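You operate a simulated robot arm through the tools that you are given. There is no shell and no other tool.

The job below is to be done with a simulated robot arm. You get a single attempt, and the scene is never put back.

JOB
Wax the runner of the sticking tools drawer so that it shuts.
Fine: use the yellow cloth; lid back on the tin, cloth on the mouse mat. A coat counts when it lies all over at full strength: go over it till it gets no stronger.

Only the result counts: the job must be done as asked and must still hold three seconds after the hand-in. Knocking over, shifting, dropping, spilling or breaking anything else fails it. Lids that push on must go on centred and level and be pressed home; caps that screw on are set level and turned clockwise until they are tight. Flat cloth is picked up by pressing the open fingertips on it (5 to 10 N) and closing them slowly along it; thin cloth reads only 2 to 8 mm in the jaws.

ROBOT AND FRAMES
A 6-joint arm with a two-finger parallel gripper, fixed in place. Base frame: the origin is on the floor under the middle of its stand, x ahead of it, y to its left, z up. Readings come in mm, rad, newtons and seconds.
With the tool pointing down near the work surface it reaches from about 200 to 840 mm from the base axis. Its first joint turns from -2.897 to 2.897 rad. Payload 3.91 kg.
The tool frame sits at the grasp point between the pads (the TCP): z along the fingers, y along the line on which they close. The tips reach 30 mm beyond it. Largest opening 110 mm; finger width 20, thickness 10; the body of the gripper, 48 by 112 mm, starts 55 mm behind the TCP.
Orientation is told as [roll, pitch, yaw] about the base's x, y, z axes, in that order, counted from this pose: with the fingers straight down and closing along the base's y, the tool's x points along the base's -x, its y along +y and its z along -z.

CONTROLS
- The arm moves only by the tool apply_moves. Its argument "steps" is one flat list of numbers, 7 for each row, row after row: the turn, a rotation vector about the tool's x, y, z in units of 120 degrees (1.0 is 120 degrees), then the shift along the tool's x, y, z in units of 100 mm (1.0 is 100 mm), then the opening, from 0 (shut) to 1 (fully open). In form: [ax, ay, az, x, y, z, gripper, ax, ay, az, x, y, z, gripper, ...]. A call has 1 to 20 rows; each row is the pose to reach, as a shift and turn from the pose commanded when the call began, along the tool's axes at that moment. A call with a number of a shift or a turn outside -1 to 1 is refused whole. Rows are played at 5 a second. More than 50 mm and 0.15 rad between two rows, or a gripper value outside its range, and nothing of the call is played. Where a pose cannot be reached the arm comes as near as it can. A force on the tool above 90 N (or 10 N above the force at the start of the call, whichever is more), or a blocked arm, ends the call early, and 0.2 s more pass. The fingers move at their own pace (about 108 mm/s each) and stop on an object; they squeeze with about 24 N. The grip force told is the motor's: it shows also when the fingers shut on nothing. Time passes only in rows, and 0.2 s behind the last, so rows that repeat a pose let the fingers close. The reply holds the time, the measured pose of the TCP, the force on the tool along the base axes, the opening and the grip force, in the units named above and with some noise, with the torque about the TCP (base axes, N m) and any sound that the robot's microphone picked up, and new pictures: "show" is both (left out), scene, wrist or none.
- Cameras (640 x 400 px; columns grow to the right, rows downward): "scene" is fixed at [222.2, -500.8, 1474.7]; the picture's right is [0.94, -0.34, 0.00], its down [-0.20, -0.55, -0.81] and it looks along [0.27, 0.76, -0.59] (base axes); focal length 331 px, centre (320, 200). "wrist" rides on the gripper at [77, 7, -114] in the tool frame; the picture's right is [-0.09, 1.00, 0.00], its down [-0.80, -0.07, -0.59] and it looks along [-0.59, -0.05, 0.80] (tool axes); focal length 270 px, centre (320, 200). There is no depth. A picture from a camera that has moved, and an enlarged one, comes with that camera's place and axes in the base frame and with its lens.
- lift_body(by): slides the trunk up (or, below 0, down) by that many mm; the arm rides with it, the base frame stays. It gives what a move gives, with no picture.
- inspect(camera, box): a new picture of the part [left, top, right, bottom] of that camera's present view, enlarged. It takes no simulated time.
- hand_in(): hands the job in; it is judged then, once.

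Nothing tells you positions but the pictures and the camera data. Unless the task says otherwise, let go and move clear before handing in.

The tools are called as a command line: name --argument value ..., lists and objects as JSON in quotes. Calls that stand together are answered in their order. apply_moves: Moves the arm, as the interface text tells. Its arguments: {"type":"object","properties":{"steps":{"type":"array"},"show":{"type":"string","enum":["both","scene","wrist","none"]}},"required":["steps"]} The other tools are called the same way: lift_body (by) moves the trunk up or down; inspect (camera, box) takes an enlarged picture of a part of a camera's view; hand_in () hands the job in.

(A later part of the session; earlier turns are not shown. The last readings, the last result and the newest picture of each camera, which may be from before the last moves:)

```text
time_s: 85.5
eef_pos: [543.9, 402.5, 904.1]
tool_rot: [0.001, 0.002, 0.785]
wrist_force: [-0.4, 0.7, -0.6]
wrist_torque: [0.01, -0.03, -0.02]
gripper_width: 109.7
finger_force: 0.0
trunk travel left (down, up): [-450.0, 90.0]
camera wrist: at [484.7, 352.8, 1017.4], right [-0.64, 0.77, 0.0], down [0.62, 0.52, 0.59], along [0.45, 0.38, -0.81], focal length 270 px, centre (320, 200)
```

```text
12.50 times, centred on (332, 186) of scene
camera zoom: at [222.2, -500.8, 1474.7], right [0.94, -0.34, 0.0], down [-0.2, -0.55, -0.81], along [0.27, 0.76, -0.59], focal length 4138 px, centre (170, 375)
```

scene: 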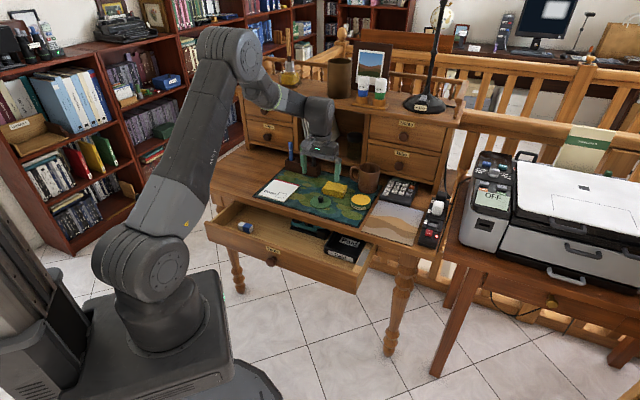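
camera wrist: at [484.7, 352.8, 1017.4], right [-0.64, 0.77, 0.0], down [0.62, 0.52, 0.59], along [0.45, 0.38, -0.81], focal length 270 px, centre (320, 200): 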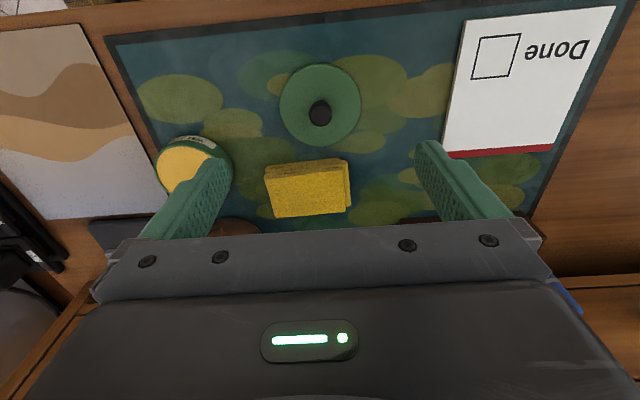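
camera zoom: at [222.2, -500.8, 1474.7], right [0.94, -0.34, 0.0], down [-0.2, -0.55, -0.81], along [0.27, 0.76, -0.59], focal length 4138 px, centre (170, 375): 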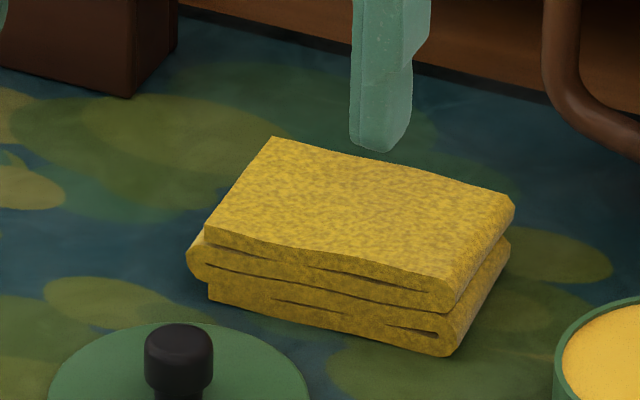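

The wax is 1–2 mm below the rim; the cloth spans n 730–783, w 77–160. I'll turn the gripper 90° above the cloth so the fingers close across its 53 mm side, partly closed to clear the lid.

apply_moves --steps '[0, 0, 0.0682, -0.08, -0.02, 0, 0.9, 0, 0, 0.1364, -0.16, -0.04, 0, 0.8, 0, 0, 0.2045, -0.24, -0.06, 0, 0.7, 0, 0, 0.2727, -0.32, -0.08, 0, 0.66, 0, 0, 0.3409, -0.4, -0.1, 0, 0.66, 0, 0, 0.4091, -0.48, -0.12, 0, 0.66, 0, 0, 0.4773, -0.56, -0.14, 0, 0.66, 0, 0, 0.5455, -0.64, -0.16, 0, 0.66, 0, 0, 0.6136, -0.72, -0.17, 0, 0.66, 0, 0, 0.6818, -0.8, -0.18, 0, 0.66, 0, 0, 0.75, -0.87, -0.19, 0, 0.66, 0, 0, 0.75, -0.87, -0.19, 0, 0.66]'

inspect --camera "wrist" --box '[200, 60, 440, 210]'

```text
time_s: 88.1
eef_pos: [617.4, 452.0, 903.1]
tool_rot: [-0.001, 0.002, -0.786]
wrist_force: [0.8, -0.3, -0.3]
wrist_torque: [0.0, 0.01, 0.02]
gripper_width: 72.5
finger_force: 0.0
trunk travel left (down, up): [-450.0, 90.0]
camera wrist: at [569.0, 509.9, 1017.3], right [0.77, 0.64, 0.0], down [0.52, -0.62, 0.59], along [0.38, -0.46, -0.81], focal length 270 px, centre (320, 200)
```

scene: 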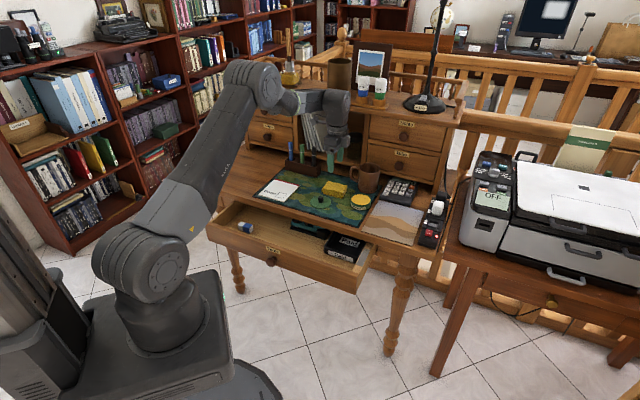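
wrist: 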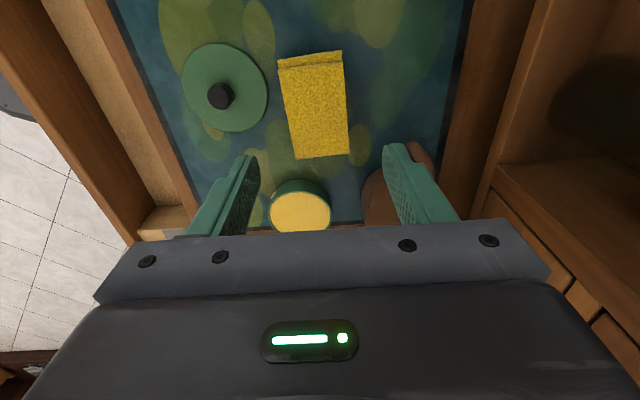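

```text
2.67 times, centred on (320, 135) of wrist
camera zoom: at [569.0, 509.9, 1017.3], right [0.77, 0.64, 0.0], down [0.52, -0.62, 0.59], along [0.38, -0.46, -0.81], focal length 721 px, centre (320, 373)
```

zoom: 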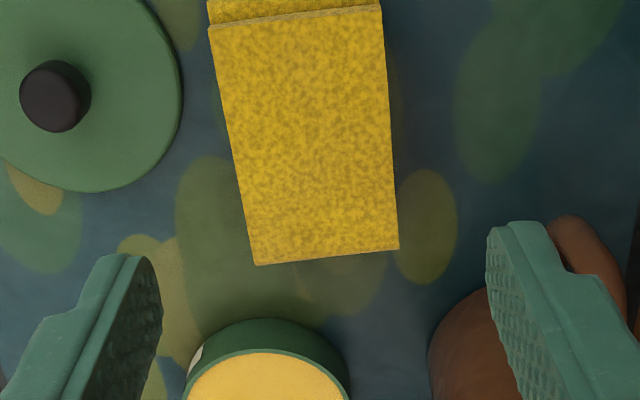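

The TCP is centred over the cloth within a couple of millimetres, with the lid and mug handle clear. Descending with a 66 mm opening.

apply_moves --steps '[0, 0, 0, 0, -0.01, 0.3, 0.6, 0, 0, 0, -0.02, -0.01, 0.6, 0.6, 0, 0, 0, -0.02, -0.01, 0.85, 0.6, 0, 0, 0, -0.02, -0.01, 0.95, 0.6, 0, 0, 0, -0.02, -0.01, 0.95, 0.6]' --show "wrist"

inspect --camera "scene" --box '[290, 150, 390, 212]'

```text
time_s: 89.3
eef_pos: [617.4, 450.3, 806.5]
tool_rot: [-0.002, 0.001, -0.784]
wrist_force: [-0.5, 0.5, 0.4]
wrist_torque: [-0.02, 0.04, -0.01]
gripper_width: 65.8
finger_force: 0.1
trunk travel left (down, up): [-450.0, 90.0]
camera wrist: at [569.5, 507.5, 921.8], right [0.77, 0.64, 0.0], down [0.52, -0.62, 0.59], along [0.38, -0.46, -0.81], focal length 270 px, centre (320, 200)
```

wrist: 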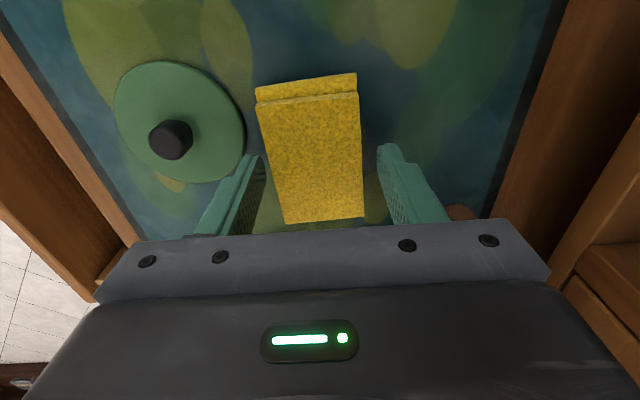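

```text
6.40 times, centred on (340, 181) of scene
camera zoom: at [222.2, -500.8, 1474.7], right [0.94, -0.34, 0.0], down [-0.2, -0.55, -0.81], along [0.27, 0.76, -0.59], focal length 2119 px, centre (192, 322)
```

zoom: 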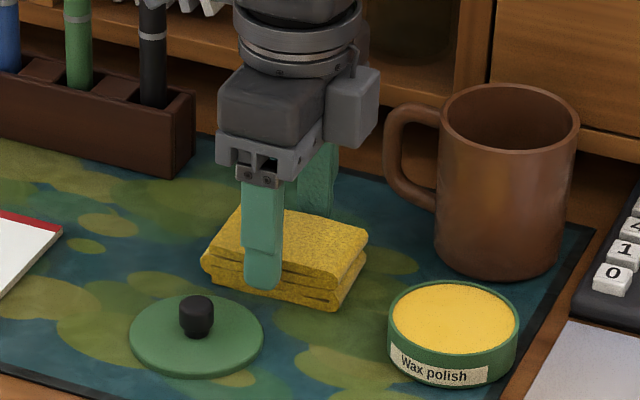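

The fingers straddle the cloth. Lowering another 9.5 mm and closing slowly.

apply_moves --steps '[0, 0, 0, 0, 0, 0.05, 0.6, 0, 0, 0, 0, 0, 0.095, 0.6, 0, 0, 0, 0, 0, 0.095, 0.54, 0, 0, 0, 0, 0, 0.095, 0.5, 0, 0, 0, 0, 0, 0.095, 0.46, 0, 0, 0, 0, 0, 0.095, 0.42, 0, 0, 0, 0, 0, 0.095, 0.38, 0, 0, 0, 0, 0, 0.095, 0.3, 0, 0, 0, 0, 0, 0.095, 0.2, 0, 0, 0, 0, 0, 0.095, 0.0, 0, 0, 0, 0, 0, 0.095, 0.0]' --show "wrist"

inspect --camera "scene" --box '[290, 150, 390, 212]'

```text
time_s: 91.7
eef_pos: [617.3, 449.6, 799.8]
tool_rot: [-0.002, 0.002, -0.786]
wrist_force: [0.1, -0.3, -0.3]
wrist_torque: [0.02, 0.03, 0.01]
gripper_width: 51.0
finger_force: 24.0
trunk travel left (down, up): [-450.0, 90.0]
camera wrist: at [569.3, 507.6, 912.5], right [0.77, 0.64, 0.0], down [0.52, -0.62, 0.59], along [0.38, -0.46, -0.81], focal length 270 px, centre (320, 200)
```

wrist: 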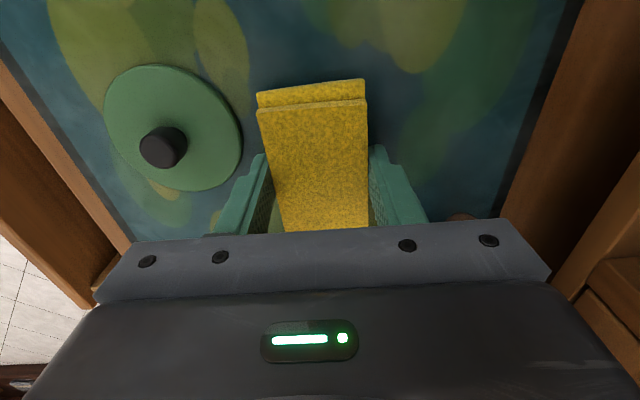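

```text
6.40 times, centred on (340, 181) of scene
camera zoom: at [222.2, -500.8, 1474.7], right [0.94, -0.34, 0.0], down [-0.2, -0.55, -0.81], along [0.27, 0.76, -0.59], focal length 2119 px, centre (192, 322)
```

zoom: 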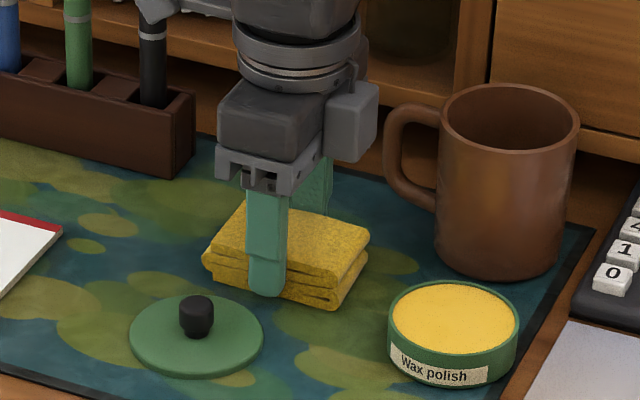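

The cloth is held at 51 mm. Lifting gently to check.

apply_moves --steps '[0, 0, 0, 0, 0, -0.05, 0, 0, 0, 0, 0, 0, -0.15, 0, 0, 0, 0, 0, 0, -0.3, 0, 0, 0, 0, 0, 0, -0.5, 0, 0, 0, 0, 0, 0, -0.7, 0, 0, 0, 0, 0, 0, -0.7, 0]' --show "wrist"

inspect --camera "scene" --box '[290, 140, 390, 212]'

```text
time_s: 93.1
eef_pos: [619.0, 448.9, 869.9]
tool_rot: [-0.002, 0.002, -0.784]
wrist_force: [0.1, 0.6, 0.4]
wrist_torque: [-0.04, 0.0, 0.0]
gripper_width: 50.9
finger_force: 24.1
trunk travel left (down, up): [-450.0, 90.0]
camera wrist: at [569.7, 507.7, 983.6], right [0.77, 0.64, 0.0], down [0.52, -0.62, 0.59], along [0.38, -0.46, -0.81], focal length 270 px, centre (320, 200)
```

wrist: 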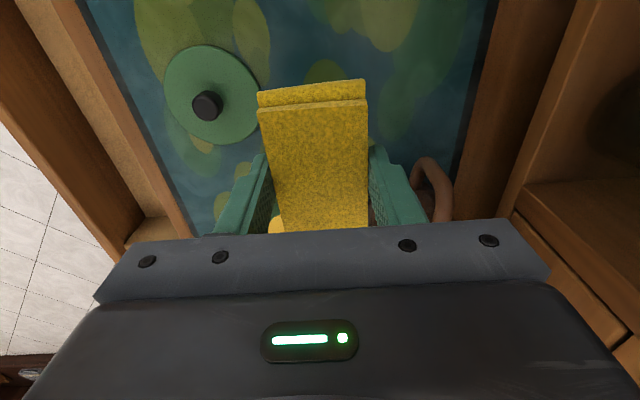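

```text
5.56 times, centred on (340, 176) of scene
camera zoom: at [222.2, -500.8, 1474.7], right [0.94, -0.34, 0.0], down [-0.2, -0.55, -0.81], along [0.27, 0.76, -0.59], focal length 1839 px, centre (209, 333)
```

zoom: 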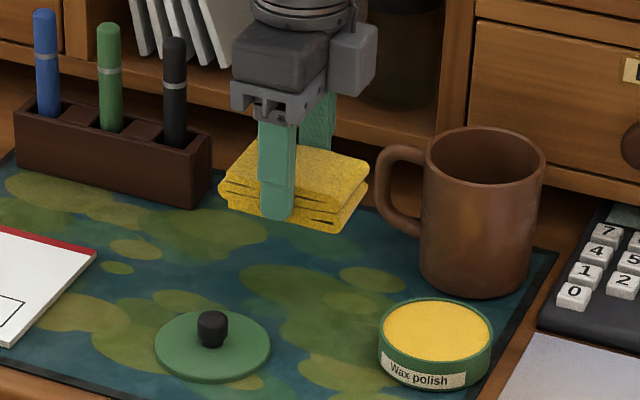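

The cloth is held securely. I'll carry it over the tin, with its right end to be dipped, and tilt it 6° so that end goes in below the rim.

apply_moves --steps '[0, 0, 0, -0.25, -0.15, 0, 0, 0, 0, 0, -0.5, -0.25, 0, 0, 0, 0.025, 0, -0.75, -0.36, 0, 0, 0, 0.05, 0, -0.945, -0.36, 0.05, 0, 0, 0.05, 0, -0.945, -0.36, 0.15, 0, 0, 0.05, 0, -0.945, -0.36, 0.2, 0, 0, 0.05, 0, -0.945, -0.36, 0.2, 0]' --show "wrist"

inspect --camera "scene" --box '[310, 150, 400, 214]'

```text
time_s: 94.7
eef_pos: [659.6, 358.0, 849.4]
tool_rot: [-0.002, 0.107, -0.785]
wrist_force: [0.8, -1.4, -0.7]
wrist_torque: [-0.03, -0.01, 0.02]
gripper_width: 50.9
finger_force: 24.1
trunk travel left (down, up): [-450.0, 90.0]
camera wrist: at [619.7, 406.2, 970.1], right [0.77, 0.64, -0.01], down [0.56, -0.66, 0.51], along [0.32, -0.39, -0.86], focal length 270 px, centre (320, 200)
```

wrist: 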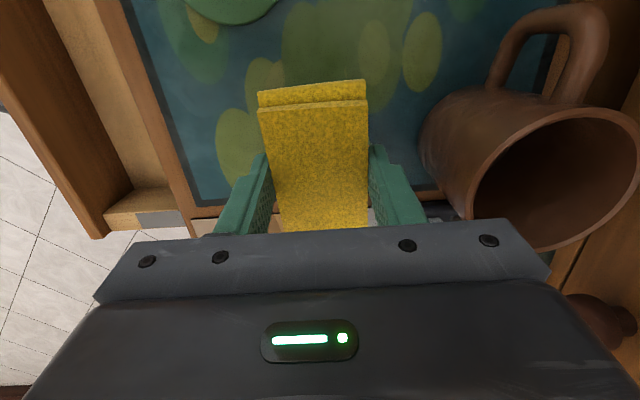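

```text
6.25 times, centred on (355, 182) of scene
camera zoom: at [222.2, -500.8, 1474.7], right [0.94, -0.34, 0.0], down [-0.2, -0.55, -0.81], along [0.27, 0.76, -0.59], focal length 2069 px, centre (101, 312)
```

zoom: 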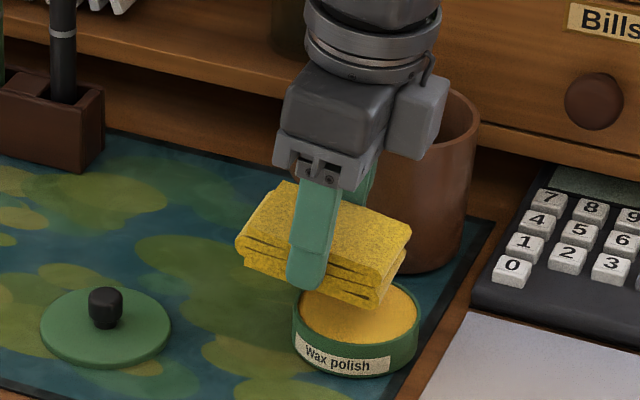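

The cloth's right end hangs over the wax, tilted. Lowering 12 mm, then in small steps until it presses lightly.

apply_moves --steps '[0, 0, 0, -0.005, 0, 0.05, 0, 0, 0, 0, -0.0105, 0, 0.0995, 0, 0, 0, 0, -0.0125, 0, 0.119, 0, 0, 0, 0, -0.0125, 0, 0.119, 0]' --show "none"

apply_moves --steps '[0, 0, 0, -0.001, 0, 0.01, 0, 0, 0, 0, -0.002, 0, 0.02, 0, 0, 0, 0, -0.002, 0, 0.02, 0]' --show "none"

inspect --camera "scene" --box '[330, 170, 390, 214]'

```text
time_s: 95.7
eef_pos: [659.1, 357.0, 836.3]
tool_rot: [-0.001, 0.105, -0.785]
wrist_force: [0.0, -0.1, -0.9]
wrist_torque: [0.02, -0.01, 0.01]
gripper_width: 50.6
finger_force: 23.7
trunk travel left (down, up): [-450.0, 90.0]
```

```text
time_s: 96.5
eef_pos: [659.8, 357.9, 834.9]
tool_rot: [-0.003, 0.108, -0.785]
wrist_force: [0.0, 0.0, -0.4]
wrist_torque: [0.0, 0.01, -0.03]
gripper_width: 50.7
finger_force: 23.9
trunk travel left (down, up): [-450.0, 90.0]
```

```text
9.09 times, centred on (360, 192) of scene
camera zoom: at [222.2, -500.8, 1474.7], right [0.94, -0.34, 0.0], down [-0.2, -0.55, -0.81], along [0.27, 0.76, -0.59], focal length 3010 px, centre (-44, 273)
```

zoom: 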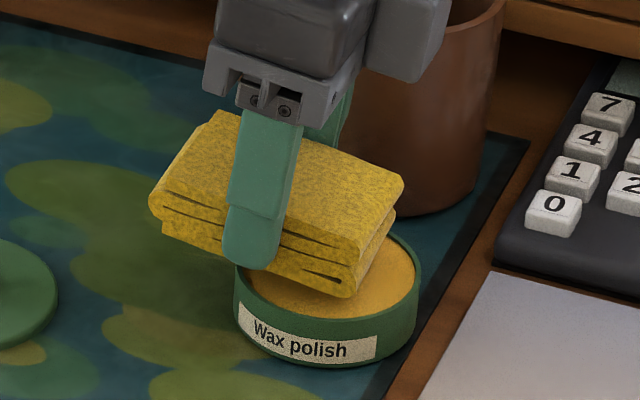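

Still no contact; the cloth end is just above the wax. Continuing in small steps.

apply_moves --steps '[0, 0, 0, -0.001, 0, 0.01, 0, 0, 0, 0, -0.002, 0, 0.02, 0, 0, 0, 0, -0.002, 0, 0.02, 0]' --show "none"

apply_moves --steps '[0, 0, 0, -0.001, 0, 0.01, 0, 0, 0, 0, -0.001, 0, 0.01, 0]' --show "none"

apply_moves --steps '[0, 0, 0, -0.001, 0, 0.01, 0, 0, 0, 0, -0.001, 0, 0.01, 0]' --show "none"

inspect --camera "scene" --box '[330, 170, 390, 214]'

```text
time_s: 97.3
eef_pos: [659.3, 358.3, 831.6]
tool_rot: [-0.002, 0.11, -0.785]
wrist_force: [-0.2, 0.4, -0.7]
wrist_torque: [0.04, -0.05, -0.02]
gripper_width: 50.8
finger_force: 23.8
trunk travel left (down, up): [-450.0, 90.0]
```

```text
time_s: 97.9
eef_pos: [661.3, 356.7, 829.7]
tool_rot: [0.0, 0.109, -0.784]
wrist_force: [-0.3, 0.8, -0.7]
wrist_torque: [0.0, 0.0, -0.03]
gripper_width: 50.8
finger_force: 24.0
trunk travel left (down, up): [-450.0, 90.0]
```

```text
time_s: 98.5
eef_pos: [660.6, 357.4, 829.9]
tool_rot: [-0.001, 0.106, -0.786]
wrist_force: [-0.1, -1.0, -0.5]
wrist_torque: [0.03, -0.02, 0.01]
gripper_width: 50.7
finger_force: 24.1
trunk travel left (down, up): [-450.0, 90.0]
```

```text
9.09 times, centred on (360, 192) of scene
camera zoom: at [222.2, -500.8, 1474.7], right [0.94, -0.34, 0.0], down [-0.2, -0.55, -0.81], along [0.27, 0.76, -0.59], focal length 3010 px, centre (-44, 273)
```

zoom: 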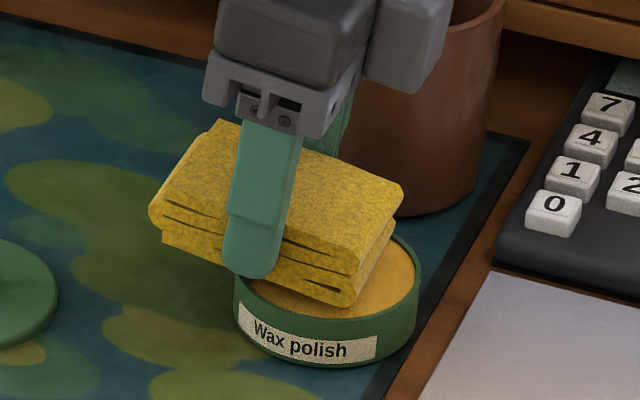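

No force yet. Continuing down 1 mm at a time.

apply_moves --steps '[0, 0, 0, -0.001, 0, 0.01, 0, 0, 0, 0, -0.001, 0, 0.01, 0]' --show "none"

apply_moves --steps '[0, 0, 0, -0.001, 0, 0.01, 0, 0, 0, 0, -0.001, 0, 0.01, 0]' --show "none"

apply_moves --steps '[0, 0, 0, -0.001, 0, 0.01, 0, 0, 0, 0, -0.001, 0, 0.01, 0]' --show "none"

inspect --camera "scene" --box '[330, 170, 390, 214]'

```text
time_s: 99.1
eef_pos: [660.3, 357.8, 829.3]
tool_rot: [-0.002, 0.107, -0.787]
wrist_force: [-0.8, 0.4, 0.0]
wrist_torque: [-0.02, -0.03, 0.03]
gripper_width: 50.5
finger_force: 23.9
trunk travel left (down, up): [-450.0, 90.0]
```

```text
time_s: 99.7
eef_pos: [660.0, 358.1, 826.8]
tool_rot: [-0.003, 0.107, -0.786]
wrist_force: [1.0, 0.1, -0.4]
wrist_torque: [-0.03, 0.0, -0.02]
gripper_width: 51.0
finger_force: 24.1
trunk travel left (down, up): [-450.0, 90.0]
```

```text
time_s: 100.3
eef_pos: [660.9, 357.3, 827.3]
tool_rot: [-0.002, 0.11, -0.785]
wrist_force: [-0.7, 0.9, 0.0]
wrist_torque: [-0.02, 0.0, -0.02]
gripper_width: 51.2
finger_force: 24.0
trunk travel left (down, up): [-450.0, 90.0]
```

```text
9.09 times, centred on (360, 192) of scene
camera zoom: at [222.2, -500.8, 1474.7], right [0.94, -0.34, 0.0], down [-0.2, -0.55, -0.81], along [0.27, 0.76, -0.59], focal length 3010 px, centre (-44, 273)
```

zoom: 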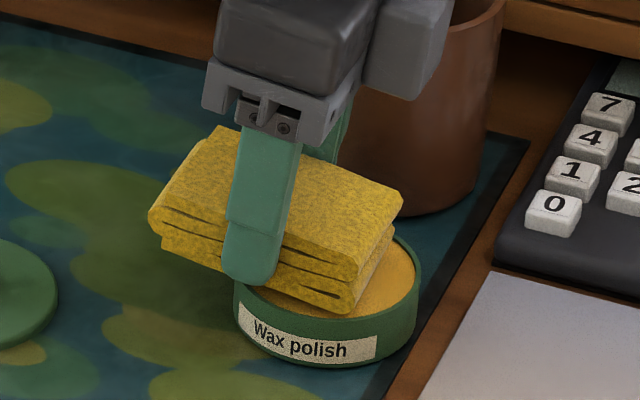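

The rim must be lower than I assumed (about z = 782). Continuing down in 1 mm steps.

apply_moves --steps '[0, 0, 0, -0.001, 0, 0.01, 0, 0, 0, 0, -0.002, 0, 0.02, 0, 0, 0, 0, -0.002, 0, 0.02, 0]' --show "none"

apply_moves --steps '[0, 0, 0, -0.001, 0, 0.01, 0, 0, 0, 0, -0.001, 0, 0.01, 0]' --show "none"

apply_moves --steps '[0, 0, 0, -0.001, 0, 0.01, 0, 0, 0, 0, -0.001, 0, 0.01, 0]' --show "none"

inspect --camera "scene" --box '[330, 170, 390, 214]'

```text
time_s: 101.1
eef_pos: [659.9, 356.2, 826.8]
tool_rot: [-0.002, 0.106, -0.785]
wrist_force: [-1.0, 0.0, 2.4]
wrist_torque: [-0.08, -0.09, 0.0]
gripper_width: 50.7
finger_force: 24.2
trunk travel left (down, up): [-450.0, 90.0]
```

```text
time_s: 101.7
eef_pos: [658.5, 356.7, 826.3]
tool_rot: [-0.001, 0.106, -0.786]
wrist_force: [-0.9, 0.1, 6.5]
wrist_torque: [-0.12, -0.19, 0.0]
gripper_width: 50.8
finger_force: 24.1
trunk travel left (down, up): [-450.0, 90.0]
```

```text
time_s: 102.3
eef_pos: [658.8, 356.3, 825.4]
tool_rot: [0.002, 0.106, -0.786]
wrist_force: [1.7, 1.2, 15.8]
wrist_torque: [-0.36, -0.43, 0.06]
gripper_width: 50.8
finger_force: 24.0
trunk travel left (down, up): [-450.0, 90.0]
```

```text
9.09 times, centred on (360, 192) of scene
camera zoom: at [222.2, -500.8, 1474.7], right [0.94, -0.34, 0.0], down [-0.2, -0.55, -0.81], along [0.27, 0.76, -0.59], focal length 3010 px, centre (-44, 273)
```

zoom: 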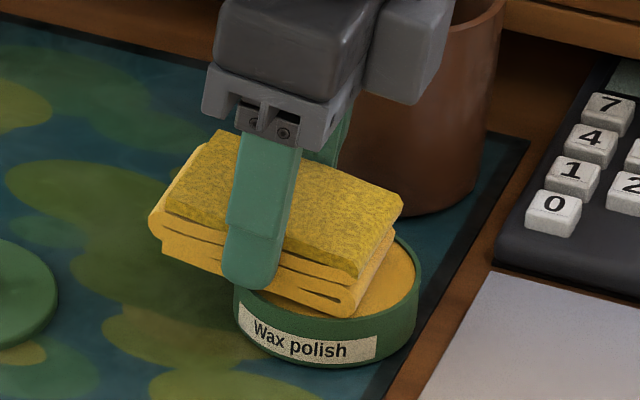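

Contact, and the cloth's lower layers have taken on the wax colour. I'll hold briefly, then lift straight up.

apply_moves --steps '[0, 0, 0, 0.0005, 0, -0.005, 0, 0, 0, 0, 0.0005, 0, -0.005, 0, 0, 0, 0, 0.0005, 0, -0.005, 0, 0, 0, 0, 0.0052, 0, -0.05, 0, 0, 0, 0, 0.0157, 0, -0.15, 0, 0, 0, 0, 0.0366, 0, -0.35, 0, 0, 0, 0, 0.0627, 0, -0.6, 0, 0, 0, 0, 0.0627, 0, -0.6, 0]' --show "wrist"

inspect --camera "scene" --box '[310, 150, 400, 214]'

```text
time_s: 104.1
eef_pos: [659.6, 356.9, 883.6]
tool_rot: [-0.001, 0.108, -0.785]
wrist_force: [-0.2, -0.5, -0.8]
wrist_torque: [-0.01, -0.04, 0.0]
gripper_width: 50.8
finger_force: 24.0
trunk travel left (down, up): [-450.0, 90.0]
camera wrist: at [619.5, 406.6, 1005.1], right [0.77, 0.64, -0.01], down [0.56, -0.66, 0.51], along [0.32, -0.39, -0.86], focal length 270 px, centre (320, 200)
```

wrist: 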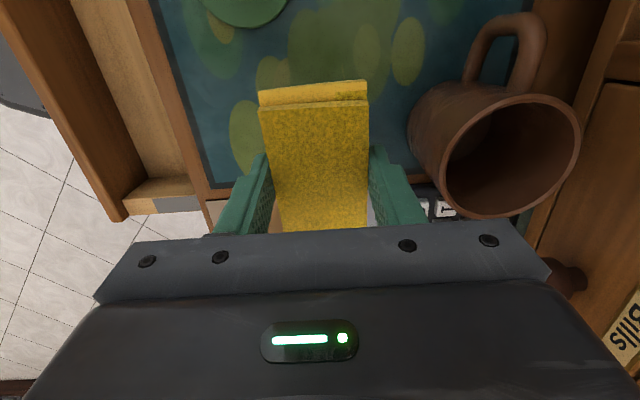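

```text
6.25 times, centred on (355, 182) of scene
camera zoom: at [222.2, -500.8, 1474.7], right [0.94, -0.34, 0.0], down [-0.2, -0.55, -0.81], along [0.27, 0.76, -0.59], focal length 2069 px, centre (101, 312)
```

zoom: 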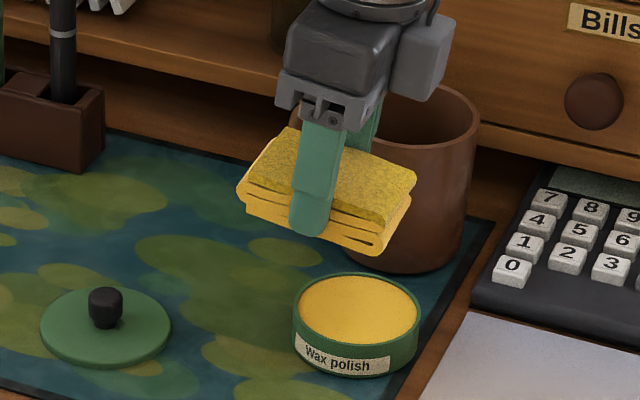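

The cloth is loaded with wax. I'll level it and carry it over to the runner, staying high.

apply_moves --steps '[0, -0.0258, 0, 0, 0, 0, 0, 0, -0.0516, 0, 0, 0, 0, 0, 0, -0.0516, 0, 0, 0, 0, 0]' --show "none"

apply_moves --steps '[0, 0, 0, -0.1, -0.3, 0, 0, 0, 0, 0, -0.2, -0.65, 0, 0, 0, 0, 0, -0.3, -1.0, 0, 0, 0, 0, 0, -0.3, -1.0, 0, 0]' --show "none"

apply_moves --steps '[0, 0, 0, -0.15, -0.3, 0, 0, 0, 0, 0, -0.3, -0.65, 0, 0, 0, 0, 0, -0.4, -1.0, 0, 0, 0, 0, 0, -0.4, -1.0, 0, 0]'

inspect --camera "scene" --box '[310, 190, 420, 290]'

```text
time_s: 104.9
eef_pos: [659.6, 357.7, 883.0]
tool_rot: [-0.002, 0.0, -0.785]
wrist_force: [-0.4, -0.1, -0.7]
wrist_torque: [-0.01, 0.01, 0.0]
gripper_width: 50.6
finger_force: 23.8
trunk travel left (down, up): [-450.0, 90.0]
```

```text
time_s: 105.9
eef_pos: [610.1, 264.8, 884.4]
tool_rot: [-0.002, 0.002, -0.786]
wrist_force: [0.6, 0.3, -0.2]
wrist_torque: [0.0, -0.01, -0.03]
gripper_width: 50.8
finger_force: 24.1
trunk travel left (down, up): [-450.0, 90.0]
```

```text
time_s: 106.9
eef_pos: [569.2, 166.8, 883.8]
tool_rot: [-0.002, 0.002, -0.785]
wrist_force: [0.4, 0.7, -0.2]
wrist_torque: [0.03, -0.03, 0.04]
gripper_width: 50.8
finger_force: 24.0
trunk travel left (down, up): [-450.0, 90.0]
camera wrist: at [519.7, 224.5, 998.1], right [0.77, 0.64, 0.0], down [0.52, -0.62, 0.6], along [0.38, -0.46, -0.8], focal length 270 px, centre (320, 200)
```

scene: 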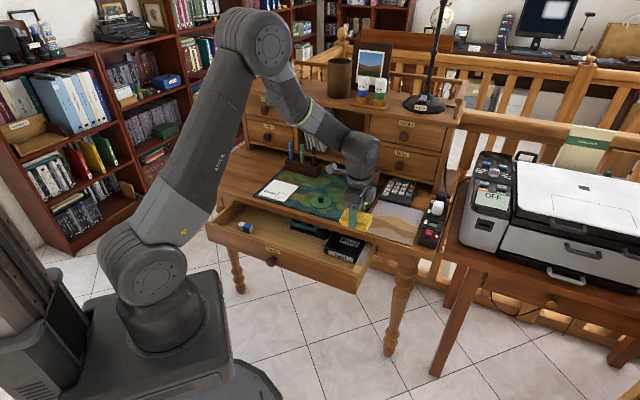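
wrist: 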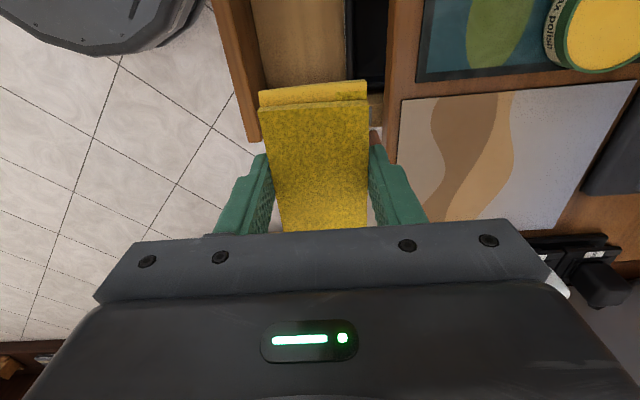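

```text
4.00 times, centred on (365, 240) of scene
camera zoom: at [222.2, -500.8, 1474.7], right [0.94, -0.34, 0.0], down [-0.2, -0.55, -0.81], along [0.27, 0.76, -0.59], focal length 1324 px, centre (140, 40)
```

zoom: 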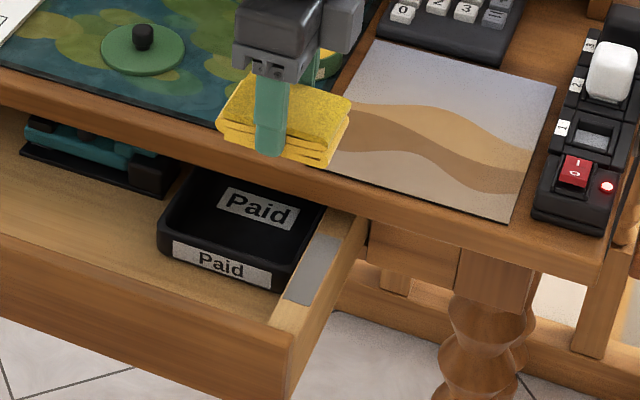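

I'm near the runner but the cloth hides it from the wrist camera. I'll shift right 75 mm so the camera looks straight down on the runner strip.

apply_moves --steps '[0, 0, 0, -0.4, 0, 0, 0, 0, 0, 0, -0.75, 0, 0, 0, 0, 0, 0, -0.75, 0, 0, 0]' --show "wrist"

inspect --camera "wrist" --box '[200, 0, 440, 150]'

```text
time_s: 107.7
eef_pos: [621.4, 112.0, 883.9]
tool_rot: [-0.003, 0.001, -0.785]
wrist_force: [0.2, -0.1, -0.6]
wrist_torque: [0.0, 0.0, 0.01]
gripper_width: 50.6
finger_force: 24.1
trunk travel left (down, up): [-450.0, 90.0]
camera wrist: at [572.8, 170.6, 997.8], right [0.77, 0.64, 0.0], down [0.52, -0.62, 0.6], along [0.38, -0.46, -0.8], focal length 270 px, centre (320, 200)
```

wrist: 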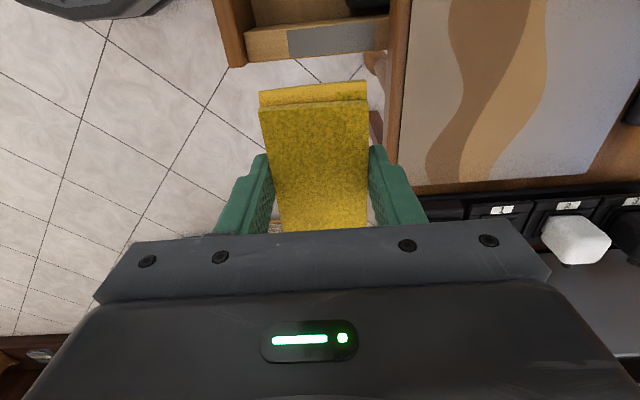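

```text
2.67 times, centred on (320, 75) of wrist
camera zoom: at [572.8, 170.6, 997.8], right [0.77, 0.64, 0.0], down [0.52, -0.62, 0.6], along [0.38, -0.46, -0.8], focal length 721 px, centre (320, 533)
```

zoom: 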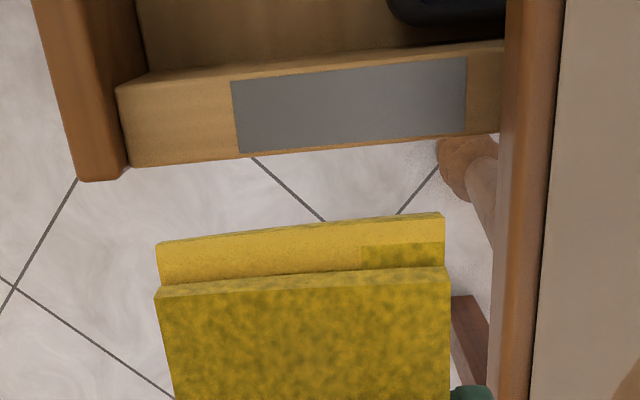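

The strip spans n 494–572, w 303–325 at z ≈ 716, right up to the slab's edge (n ≈ 577). I'll turn the gripper back 90° so the cloth's long side lies along the strip and covers its whole length.

apply_moves --steps '[0, 0, -0.0682, 0.04, 0.012, 0, 0, 0, 0, -0.1364, 0.08, 0.024, 0, 0, 0, 0, -0.2045, 0.12, 0.036, 0, 0, 0, 0, -0.2727, 0.16, 0.048, 0, 0, 0, 0, -0.3409, 0.2, 0.06, 0, 0, 0, 0, -0.4091, 0.24, 0.072, 0, 0, 0, 0, -0.4773, 0.28, 0.084, 0, 0, 0, 0, -0.5455, 0.32, 0.096, 0, 0, 0, 0, -0.6136, 0.36, 0.11, 0, 0, 0, 0, -0.6818, 0.4, 0.12, 0, 0, 0, 0, -0.75, 0.44, 0.13, 0, 0, 0, 0, -0.75, 0.44, 0.13, 0, 0]'

inspect --camera "scene" --box '[310, 190, 420, 290]'

```text
time_s: 110.3
eef_pos: [599.1, 154.5, 883.5]
tool_rot: [0.0, 0.0, 0.787]
wrist_force: [-0.3, 0.1, -0.7]
wrist_torque: [0.03, 0.02, -0.03]
gripper_width: 50.8
finger_force: 24.6
trunk travel left (down, up): [-450.0, 90.0]
camera wrist: at [540.6, 103.1, 998.3], right [-0.64, 0.77, 0.0], down [0.62, 0.52, 0.59], along [0.45, 0.38, -0.81], focal length 270 px, centre (320, 200)
```

scene: 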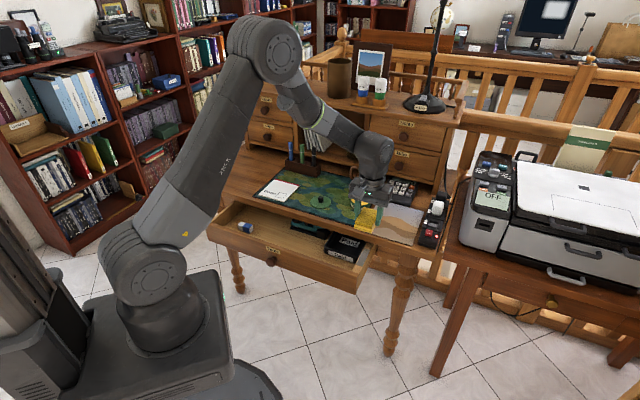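
wrist: 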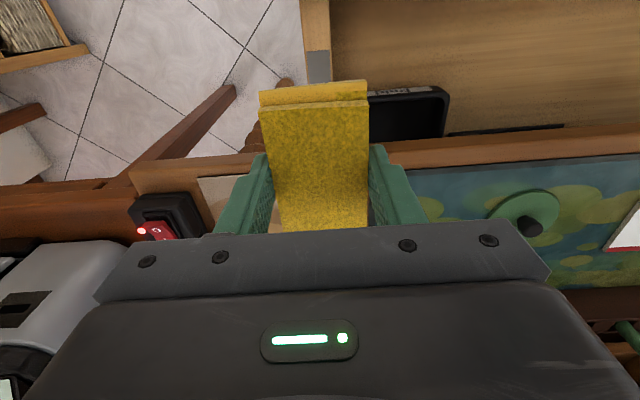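

```text
4.00 times, centred on (365, 240) of scene
camera zoom: at [222.2, -500.8, 1474.7], right [0.94, -0.34, 0.0], down [-0.2, -0.55, -0.81], along [0.27, 0.76, -0.59], focal length 1324 px, centre (140, 40)
```

zoom: 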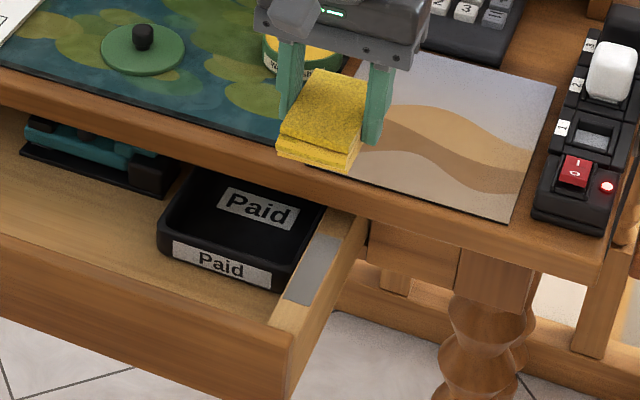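

Aligned with the strip. I'll descend slightly short of the slab edge, then make contact by small steps.

apply_moves --steps '[0, 0, 0, 0.08, -0.01, 0.3, 0, 0, 0, 0, 0.08, -0.01, 0.6, 0, 0, 0, 0, 0.08, -0.01, 0.85, 0, 0, 0, 0, 0.08, -0.01, 1.0, 0, 0, 0, 0, 0.08, -0.01, 1.0, 0]' --show "none"

inspect --camera "scene" --box '[330, 200, 400, 270]'

inspect --camera "wrist" --box '[200, 0, 440, 150]'

```text
time_s: 111.5
eef_pos: [593.5, 147.5, 782.4]
tool_rot: [-0.001, 0.001, 0.785]
wrist_force: [-0.3, -0.2, -0.4]
wrist_torque: [0.0, 0.01, 0.0]
gripper_width: 50.9
finger_force: 24.2
trunk travel left (down, up): [-450.0, 90.0]
```

```text
5.71 times, centred on (365, 235) of scene
camera zoom: at [222.2, -500.8, 1474.7], right [0.94, -0.34, 0.0], down [-0.2, -0.55, -0.81], along [0.27, 0.76, -0.59], focal length 1892 px, centre (63, 0)
```

zoom: 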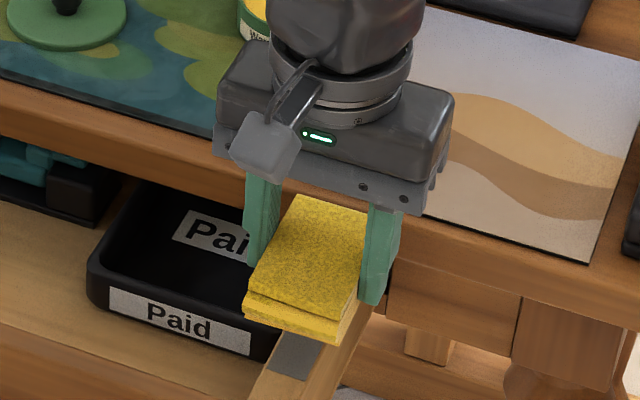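

```text
2.67 times, centred on (320, 75) of wrist
camera zoom: at [535.8, 96.5, 898.0], right [-0.64, 0.77, 0.0], down [0.62, 0.52, 0.59], along [0.46, 0.38, -0.8], focal length 721 px, centre (320, 533)
```

zoom: 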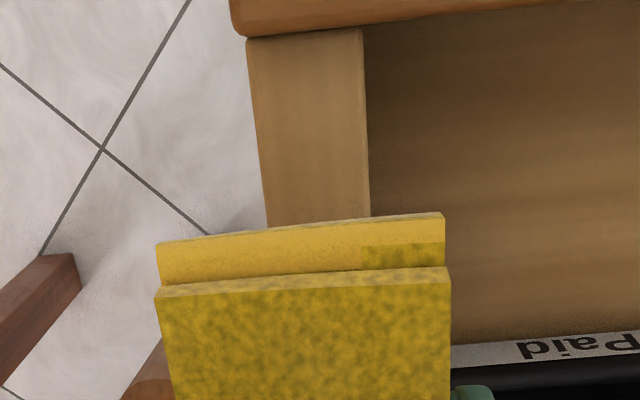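

Centred on the wall. Lowering 18 mm and then stepping to contact.

apply_moves --steps '[0, 0, 0, 0, 0, 0.1, 0, 0, 0, 0, 0, 0, 0.18, 0, 0, 0, 0, 0, 0, 0.18, 0]' --show "none"

apply_moves --steps '[0, 0, 0, 0, 0, 0.02, 0, 0, 0, 0, 0, 0, 0.03, 0, 0, 0, 0, 0, 0, 0.03, 0]' --show "none"

apply_moves --steps '[0, 0, 0, 0, 0, 0.01, 0, 0, 0, 0, 0, 0, 0.02, 0, 0, 0, 0, 0, 0, 0.02, 0]' --show "none"

inspect --camera "scene" --box '[330, 200, 400, 270]'

```text
time_s: 112.3
eef_pos: [593.5, 147.5, 766.4]
tool_rot: [0.001, 0.002, 0.785]
wrist_force: [0.9, 0.0, -0.3]
wrist_torque: [0.01, 0.0, -0.01]
gripper_width: 50.5
finger_force: 24.7
trunk travel left (down, up): [-450.0, 90.0]
```

```text
time_s: 113.1
eef_pos: [593.9, 148.2, 762.8]
tool_rot: [0.001, 0.0, 0.785]
wrist_force: [-0.3, 0.9, -0.1]
wrist_torque: [0.0, 0.0, -0.02]
gripper_width: 50.7
finger_force: 23.8
trunk travel left (down, up): [-450.0, 90.0]
```

```text
time_s: 113.9
eef_pos: [594.8, 148.7, 761.4]
tool_rot: [-0.001, 0.002, 0.785]
wrist_force: [-0.9, -0.9, -0.2]
wrist_torque: [-0.05, 0.04, 0.01]
gripper_width: 50.9
finger_force: 24.1
trunk travel left (down, up): [-450.0, 90.0]
```

```text
5.71 times, centred on (365, 235) of scene
camera zoom: at [222.2, -500.8, 1474.7], right [0.94, -0.34, 0.0], down [-0.2, -0.55, -0.81], along [0.27, 0.76, -0.59], focal length 1892 px, centre (63, 0)
```

zoom: 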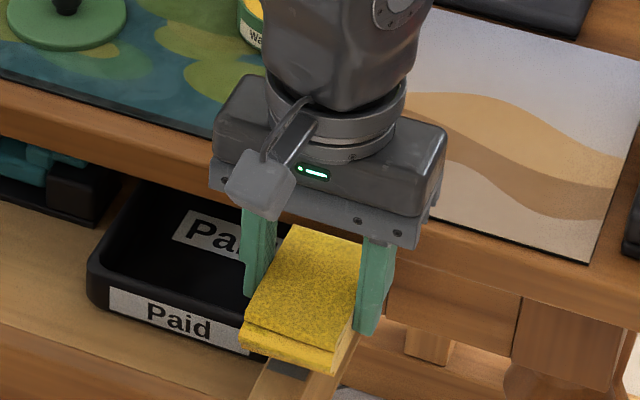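

No contact yet. Continuing down.

apply_moves --steps '[0, 0, 0, 0, 0, 0.01, 0, 0, 0, 0, 0, 0, 0.02, 0, 0, 0, 0, 0, 0, 0.02, 0]' --show "none"

apply_moves --steps '[0, 0, 0, 0, 0, 0.01, 0, 0, 0, 0, 0, 0, 0.02, 0, 0, 0, 0, 0, 0, 0.02, 0]' --show "none"

apply_moves --steps '[0, 0, 0, 0, 0, 0.01, 0, 0, 0, 0, 0, 0, 0.01, 0]' --show "none"

apply_moves --steps '[0, 0, 0, 0, 0, 0.01, 0, 0, 0, 0, 0, 0, 0.01, 0]' --show "none"

inspect --camera "scene" --box '[330, 200, 400, 270]'

```text
time_s: 114.7
eef_pos: [594.1, 147.8, 758.1]
tool_rot: [-0.002, 0.002, 0.785]
wrist_force: [-0.1, 0.2, -0.3]
wrist_torque: [-0.02, 0.01, -0.02]
gripper_width: 51.0
finger_force: 23.6
trunk travel left (down, up): [-450.0, 90.0]
```

```text
time_s: 115.5
eef_pos: [594.1, 148.3, 757.1]
tool_rot: [0.0, 0.004, 0.787]
wrist_force: [0.1, 0.0, 0.2]
wrist_torque: [0.02, -0.01, 0.01]
gripper_width: 50.8
finger_force: 23.9
trunk travel left (down, up): [-450.0, 90.0]
```

```text
time_s: 116.1
eef_pos: [593.6, 147.7, 756.2]
tool_rot: [0.0, 0.002, 0.787]
wrist_force: [-0.6, -0.4, -1.0]
wrist_torque: [0.01, 0.01, -0.01]
gripper_width: 50.9
finger_force: 24.0
trunk travel left (down, up): [-450.0, 90.0]
```

```text
time_s: 116.7
eef_pos: [593.5, 147.5, 755.3]
tool_rot: [0.0, 0.001, 0.785]
wrist_force: [-0.5, -0.6, -0.5]
wrist_torque: [-0.01, -0.01, -0.02]
gripper_width: 50.6
finger_force: 24.1
trunk travel left (down, up): [-450.0, 90.0]
```

```text
5.71 times, centred on (365, 235) of scene
camera zoom: at [222.2, -500.8, 1474.7], right [0.94, -0.34, 0.0], down [-0.2, -0.55, -0.81], along [0.27, 0.76, -0.59], focal length 1892 px, centre (63, 0)
```

zoom: 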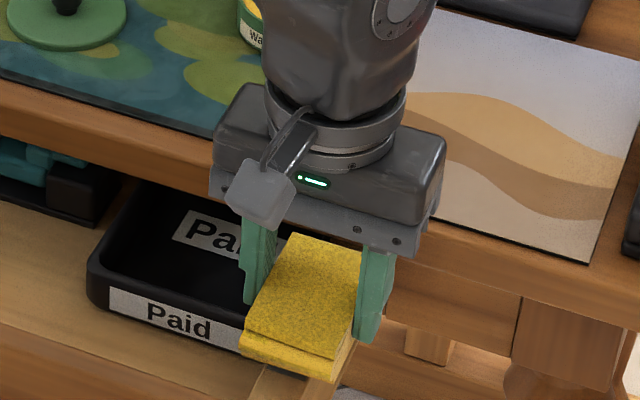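

Still no contact. Continuing, watching the force for the tray or wall.

apply_moves --steps '[0, 0, 0, 0, 0, 0.01, 0, 0, 0, 0, 0, 0, 0.02, 0, 0, 0, 0, 0, 0, 0.02, 0]' --show "none"

apply_moves --steps '[0, 0, 0, 0, 0, 0.01, 0, 0, 0, 0, 0, 0, 0.01, 0]' --show "none"

apply_moves --steps '[0, 0, 0, 0, 0, 0.01, 0, 0, 0, 0, 0, 0, 0.01, 0]' --show "none"

apply_moves --steps '[0, 0, 0, 0, 0, 0.01, 0, 0, 0, 0, 0, 0, 0.01, 0]' --show "none"

inspect --camera "scene" --box '[340, 220, 390, 270]'

```text
time_s: 117.5
eef_pos: [593.8, 148.1, 753.6]
tool_rot: [-0.001, 0.003, 0.786]
wrist_force: [-0.2, 0.1, -0.8]
wrist_torque: [-0.01, 0.0, -0.02]
gripper_width: 50.7
finger_force: 24.4
trunk travel left (down, up): [-450.0, 90.0]
```

```text
time_s: 118.1
eef_pos: [593.4, 146.5, 751.7]
tool_rot: [0.0, 0.002, 0.785]
wrist_force: [0.3, -0.4, -0.2]
wrist_torque: [0.0, 0.0, -0.01]
gripper_width: 50.6
finger_force: 23.7
trunk travel left (down, up): [-450.0, 90.0]
```

```text
time_s: 118.7
eef_pos: [593.0, 147.0, 750.3]
tool_rot: [0.0, 0.0, 0.786]
wrist_force: [0.3, -0.8, -0.4]
wrist_torque: [0.0, -0.05, 0.01]
gripper_width: 50.7
finger_force: 24.0
trunk travel left (down, up): [-450.0, 90.0]
```

```text
time_s: 119.3
eef_pos: [593.8, 147.5, 749.8]
tool_rot: [0.0, 0.002, 0.786]
wrist_force: [-0.2, 0.0, -0.3]
wrist_torque: [-0.01, 0.0, 0.0]
gripper_width: 50.9
finger_force: 23.3
trunk travel left (down, up): [-450.0, 90.0]
```

```text
8.00 times, centred on (365, 245) of scene
camera zoom: at [222.2, -500.8, 1474.7], right [0.94, -0.34, 0.0], down [-0.2, -0.55, -0.81], along [0.27, 0.76, -0.59], focal length 2648 px, centre (-40, -160)
```

zoom: 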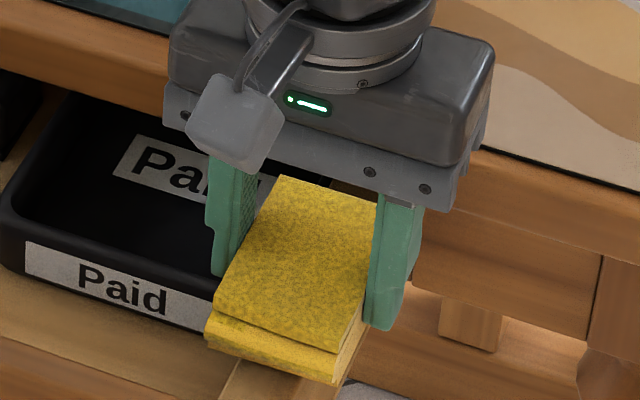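

Continuing the descent in small steps.

apply_moves --steps '[0, 0, 0, 0, 0, 0.01, 0, 0, 0, 0, 0, 0, 0.01, 0]' --show "none"

apply_moves --steps '[0, 0, 0, 0, 0, 0.01, 0, 0, 0, 0, 0, 0, 0.01, 0]' --show "none"

apply_moves --steps '[0, 0, 0, 0, 0, 0.01, 0, 0, 0, 0, 0, 0, 0.01, 0]' --show "none"

apply_moves --steps '[0, 0, 0, 0, 0, 0.01, 0, 0, 0, 0, 0, 0, 0.01, 0]' --show "wrist"

inspect --camera "scene" --box '[340, 220, 390, 270]'

```text
time_s: 119.9
eef_pos: [593.7, 147.6, 748.9]
tool_rot: [-0.001, 0.0, 0.784]
wrist_force: [-0.8, -0.3, -0.6]
wrist_torque: [-0.01, -0.03, -0.04]
gripper_width: 51.1
finger_force: 24.4
trunk travel left (down, up): [-450.0, 90.0]
```

```text
time_s: 120.5
eef_pos: [594.7, 147.6, 747.5]
tool_rot: [-0.001, 0.002, 0.786]
wrist_force: [0.1, -0.4, 0.0]
wrist_torque: [0.0, -0.01, 0.02]
gripper_width: 51.0
finger_force: 24.1
trunk travel left (down, up): [-450.0, 90.0]
```

```text
time_s: 121.1
eef_pos: [593.4, 146.8, 747.1]
tool_rot: [-0.001, 0.0, 0.787]
wrist_force: [1.2, 0.1, 0.2]
wrist_torque: [0.01, 0.01, -0.04]
gripper_width: 50.6
finger_force: 23.9
trunk travel left (down, up): [-450.0, 90.0]
```

```text
time_s: 121.7
eef_pos: [594.6, 147.2, 746.2]
tool_rot: [0.0, 0.003, 0.785]
wrist_force: [-0.3, 0.7, -0.9]
wrist_torque: [-0.01, 0.06, 0.02]
gripper_width: 50.8
finger_force: 24.1
trunk travel left (down, up): [-450.0, 90.0]
camera wrist: at [535.4, 96.7, 860.1], right [-0.64, 0.77, 0.0], down [0.62, 0.52, 0.59], along [0.46, 0.38, -0.81], focal length 270 px, centre (320, 200)
```

wrist: 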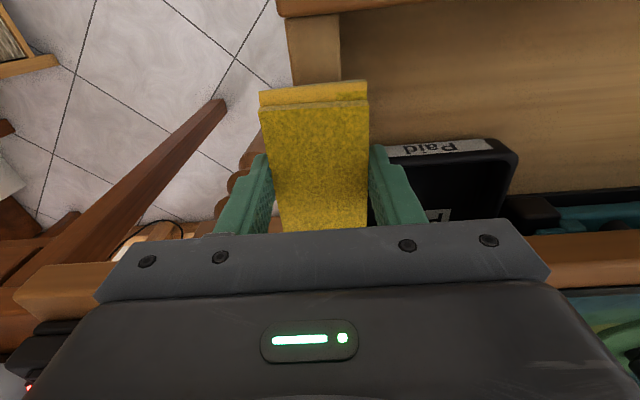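

```text
8.00 times, centred on (365, 245) of scene
camera zoom: at [222.2, -500.8, 1474.7], right [0.94, -0.34, 0.0], down [-0.2, -0.55, -0.81], along [0.27, 0.76, -0.59], focal length 2648 px, centre (-40, -160)
```

zoom: 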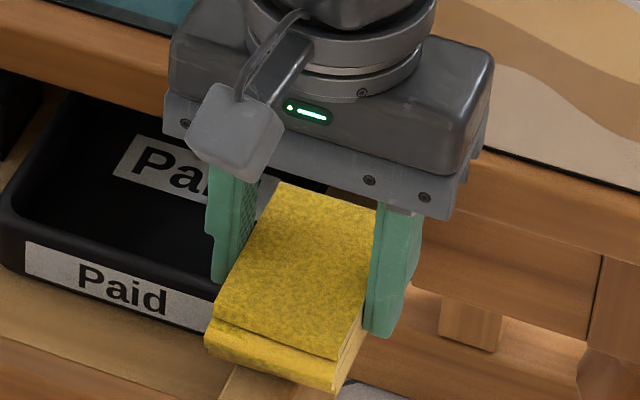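

Still free. The wall top is probably near z = 703–706. Continuing step by step.

apply_moves --steps '[0, 0, 0, 0, 0, 0.01, 0, 0, 0, 0, 0, 0, 0.01, 0]' --show "none"

apply_moves --steps '[0, 0, 0, 0, 0, 0.01, 0, 0, 0, 0, 0, 0, 0.01, 0]' --show "none"

apply_moves --steps '[0, 0, 0, 0, 0, 0.01, 0, 0, 0, 0, 0, 0, 0.01, 0]' --show "none"

apply_moves --steps '[0, 0, 0, 0, 0, 0.01, 0, 0, 0, 0, 0, 0, 0.01, 0]' --show "none"

inspect --camera "scene" --box '[340, 220, 390, 270]'

```text
time_s: 122.3
eef_pos: [594.4, 147.2, 744.9]
tool_rot: [0.0, 0.003, 0.784]
wrist_force: [0.7, -0.2, 0.6]
wrist_torque: [-0.05, 0.04, -0.01]
gripper_width: 50.7
finger_force: 24.2
trunk travel left (down, up): [-450.0, 90.0]
```

```text
time_s: 122.9
eef_pos: [593.4, 146.9, 745.1]
tool_rot: [-0.002, 0.001, 0.786]
wrist_force: [1.0, 1.7, 9.5]
wrist_torque: [-0.24, 0.3, -0.01]
gripper_width: 50.8
finger_force: 23.8
trunk travel left (down, up): [-450.0, 90.0]
```

```text
time_s: 123.5
eef_pos: [594.1, 147.4, 744.2]
tool_rot: [-0.003, -0.001, 0.785]
wrist_force: [2.0, 0.8, 19.8]
wrist_torque: [-0.23, 0.32, 0.01]
gripper_width: 51.0
finger_force: 23.9
trunk travel left (down, up): [-450.0, 90.0]
```

```text
time_s: 124.1
eef_pos: [594.0, 147.4, 743.4]
tool_rot: [-0.004, -0.002, 0.786]
wrist_force: [2.7, -0.2, 29.0]
wrist_torque: [-0.07, 0.04, 0.02]
gripper_width: 50.7
finger_force: 23.9
trunk travel left (down, up): [-450.0, 90.0]
```

```text
8.00 times, centred on (365, 245) of scene
camera zoom: at [222.2, -500.8, 1474.7], right [0.94, -0.34, 0.0], down [-0.2, -0.55, -0.81], along [0.27, 0.76, -0.59], focal length 2648 px, centre (-40, -160)
```

zoom: 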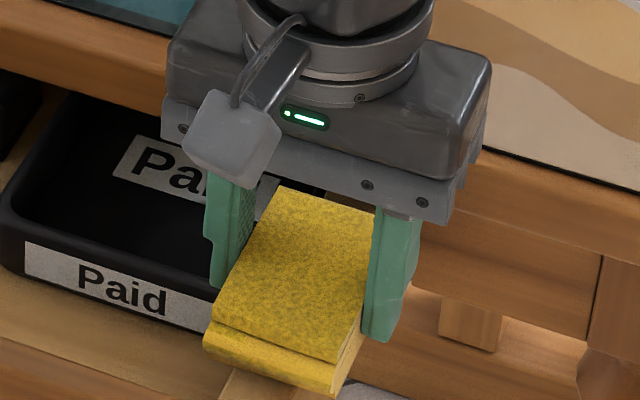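

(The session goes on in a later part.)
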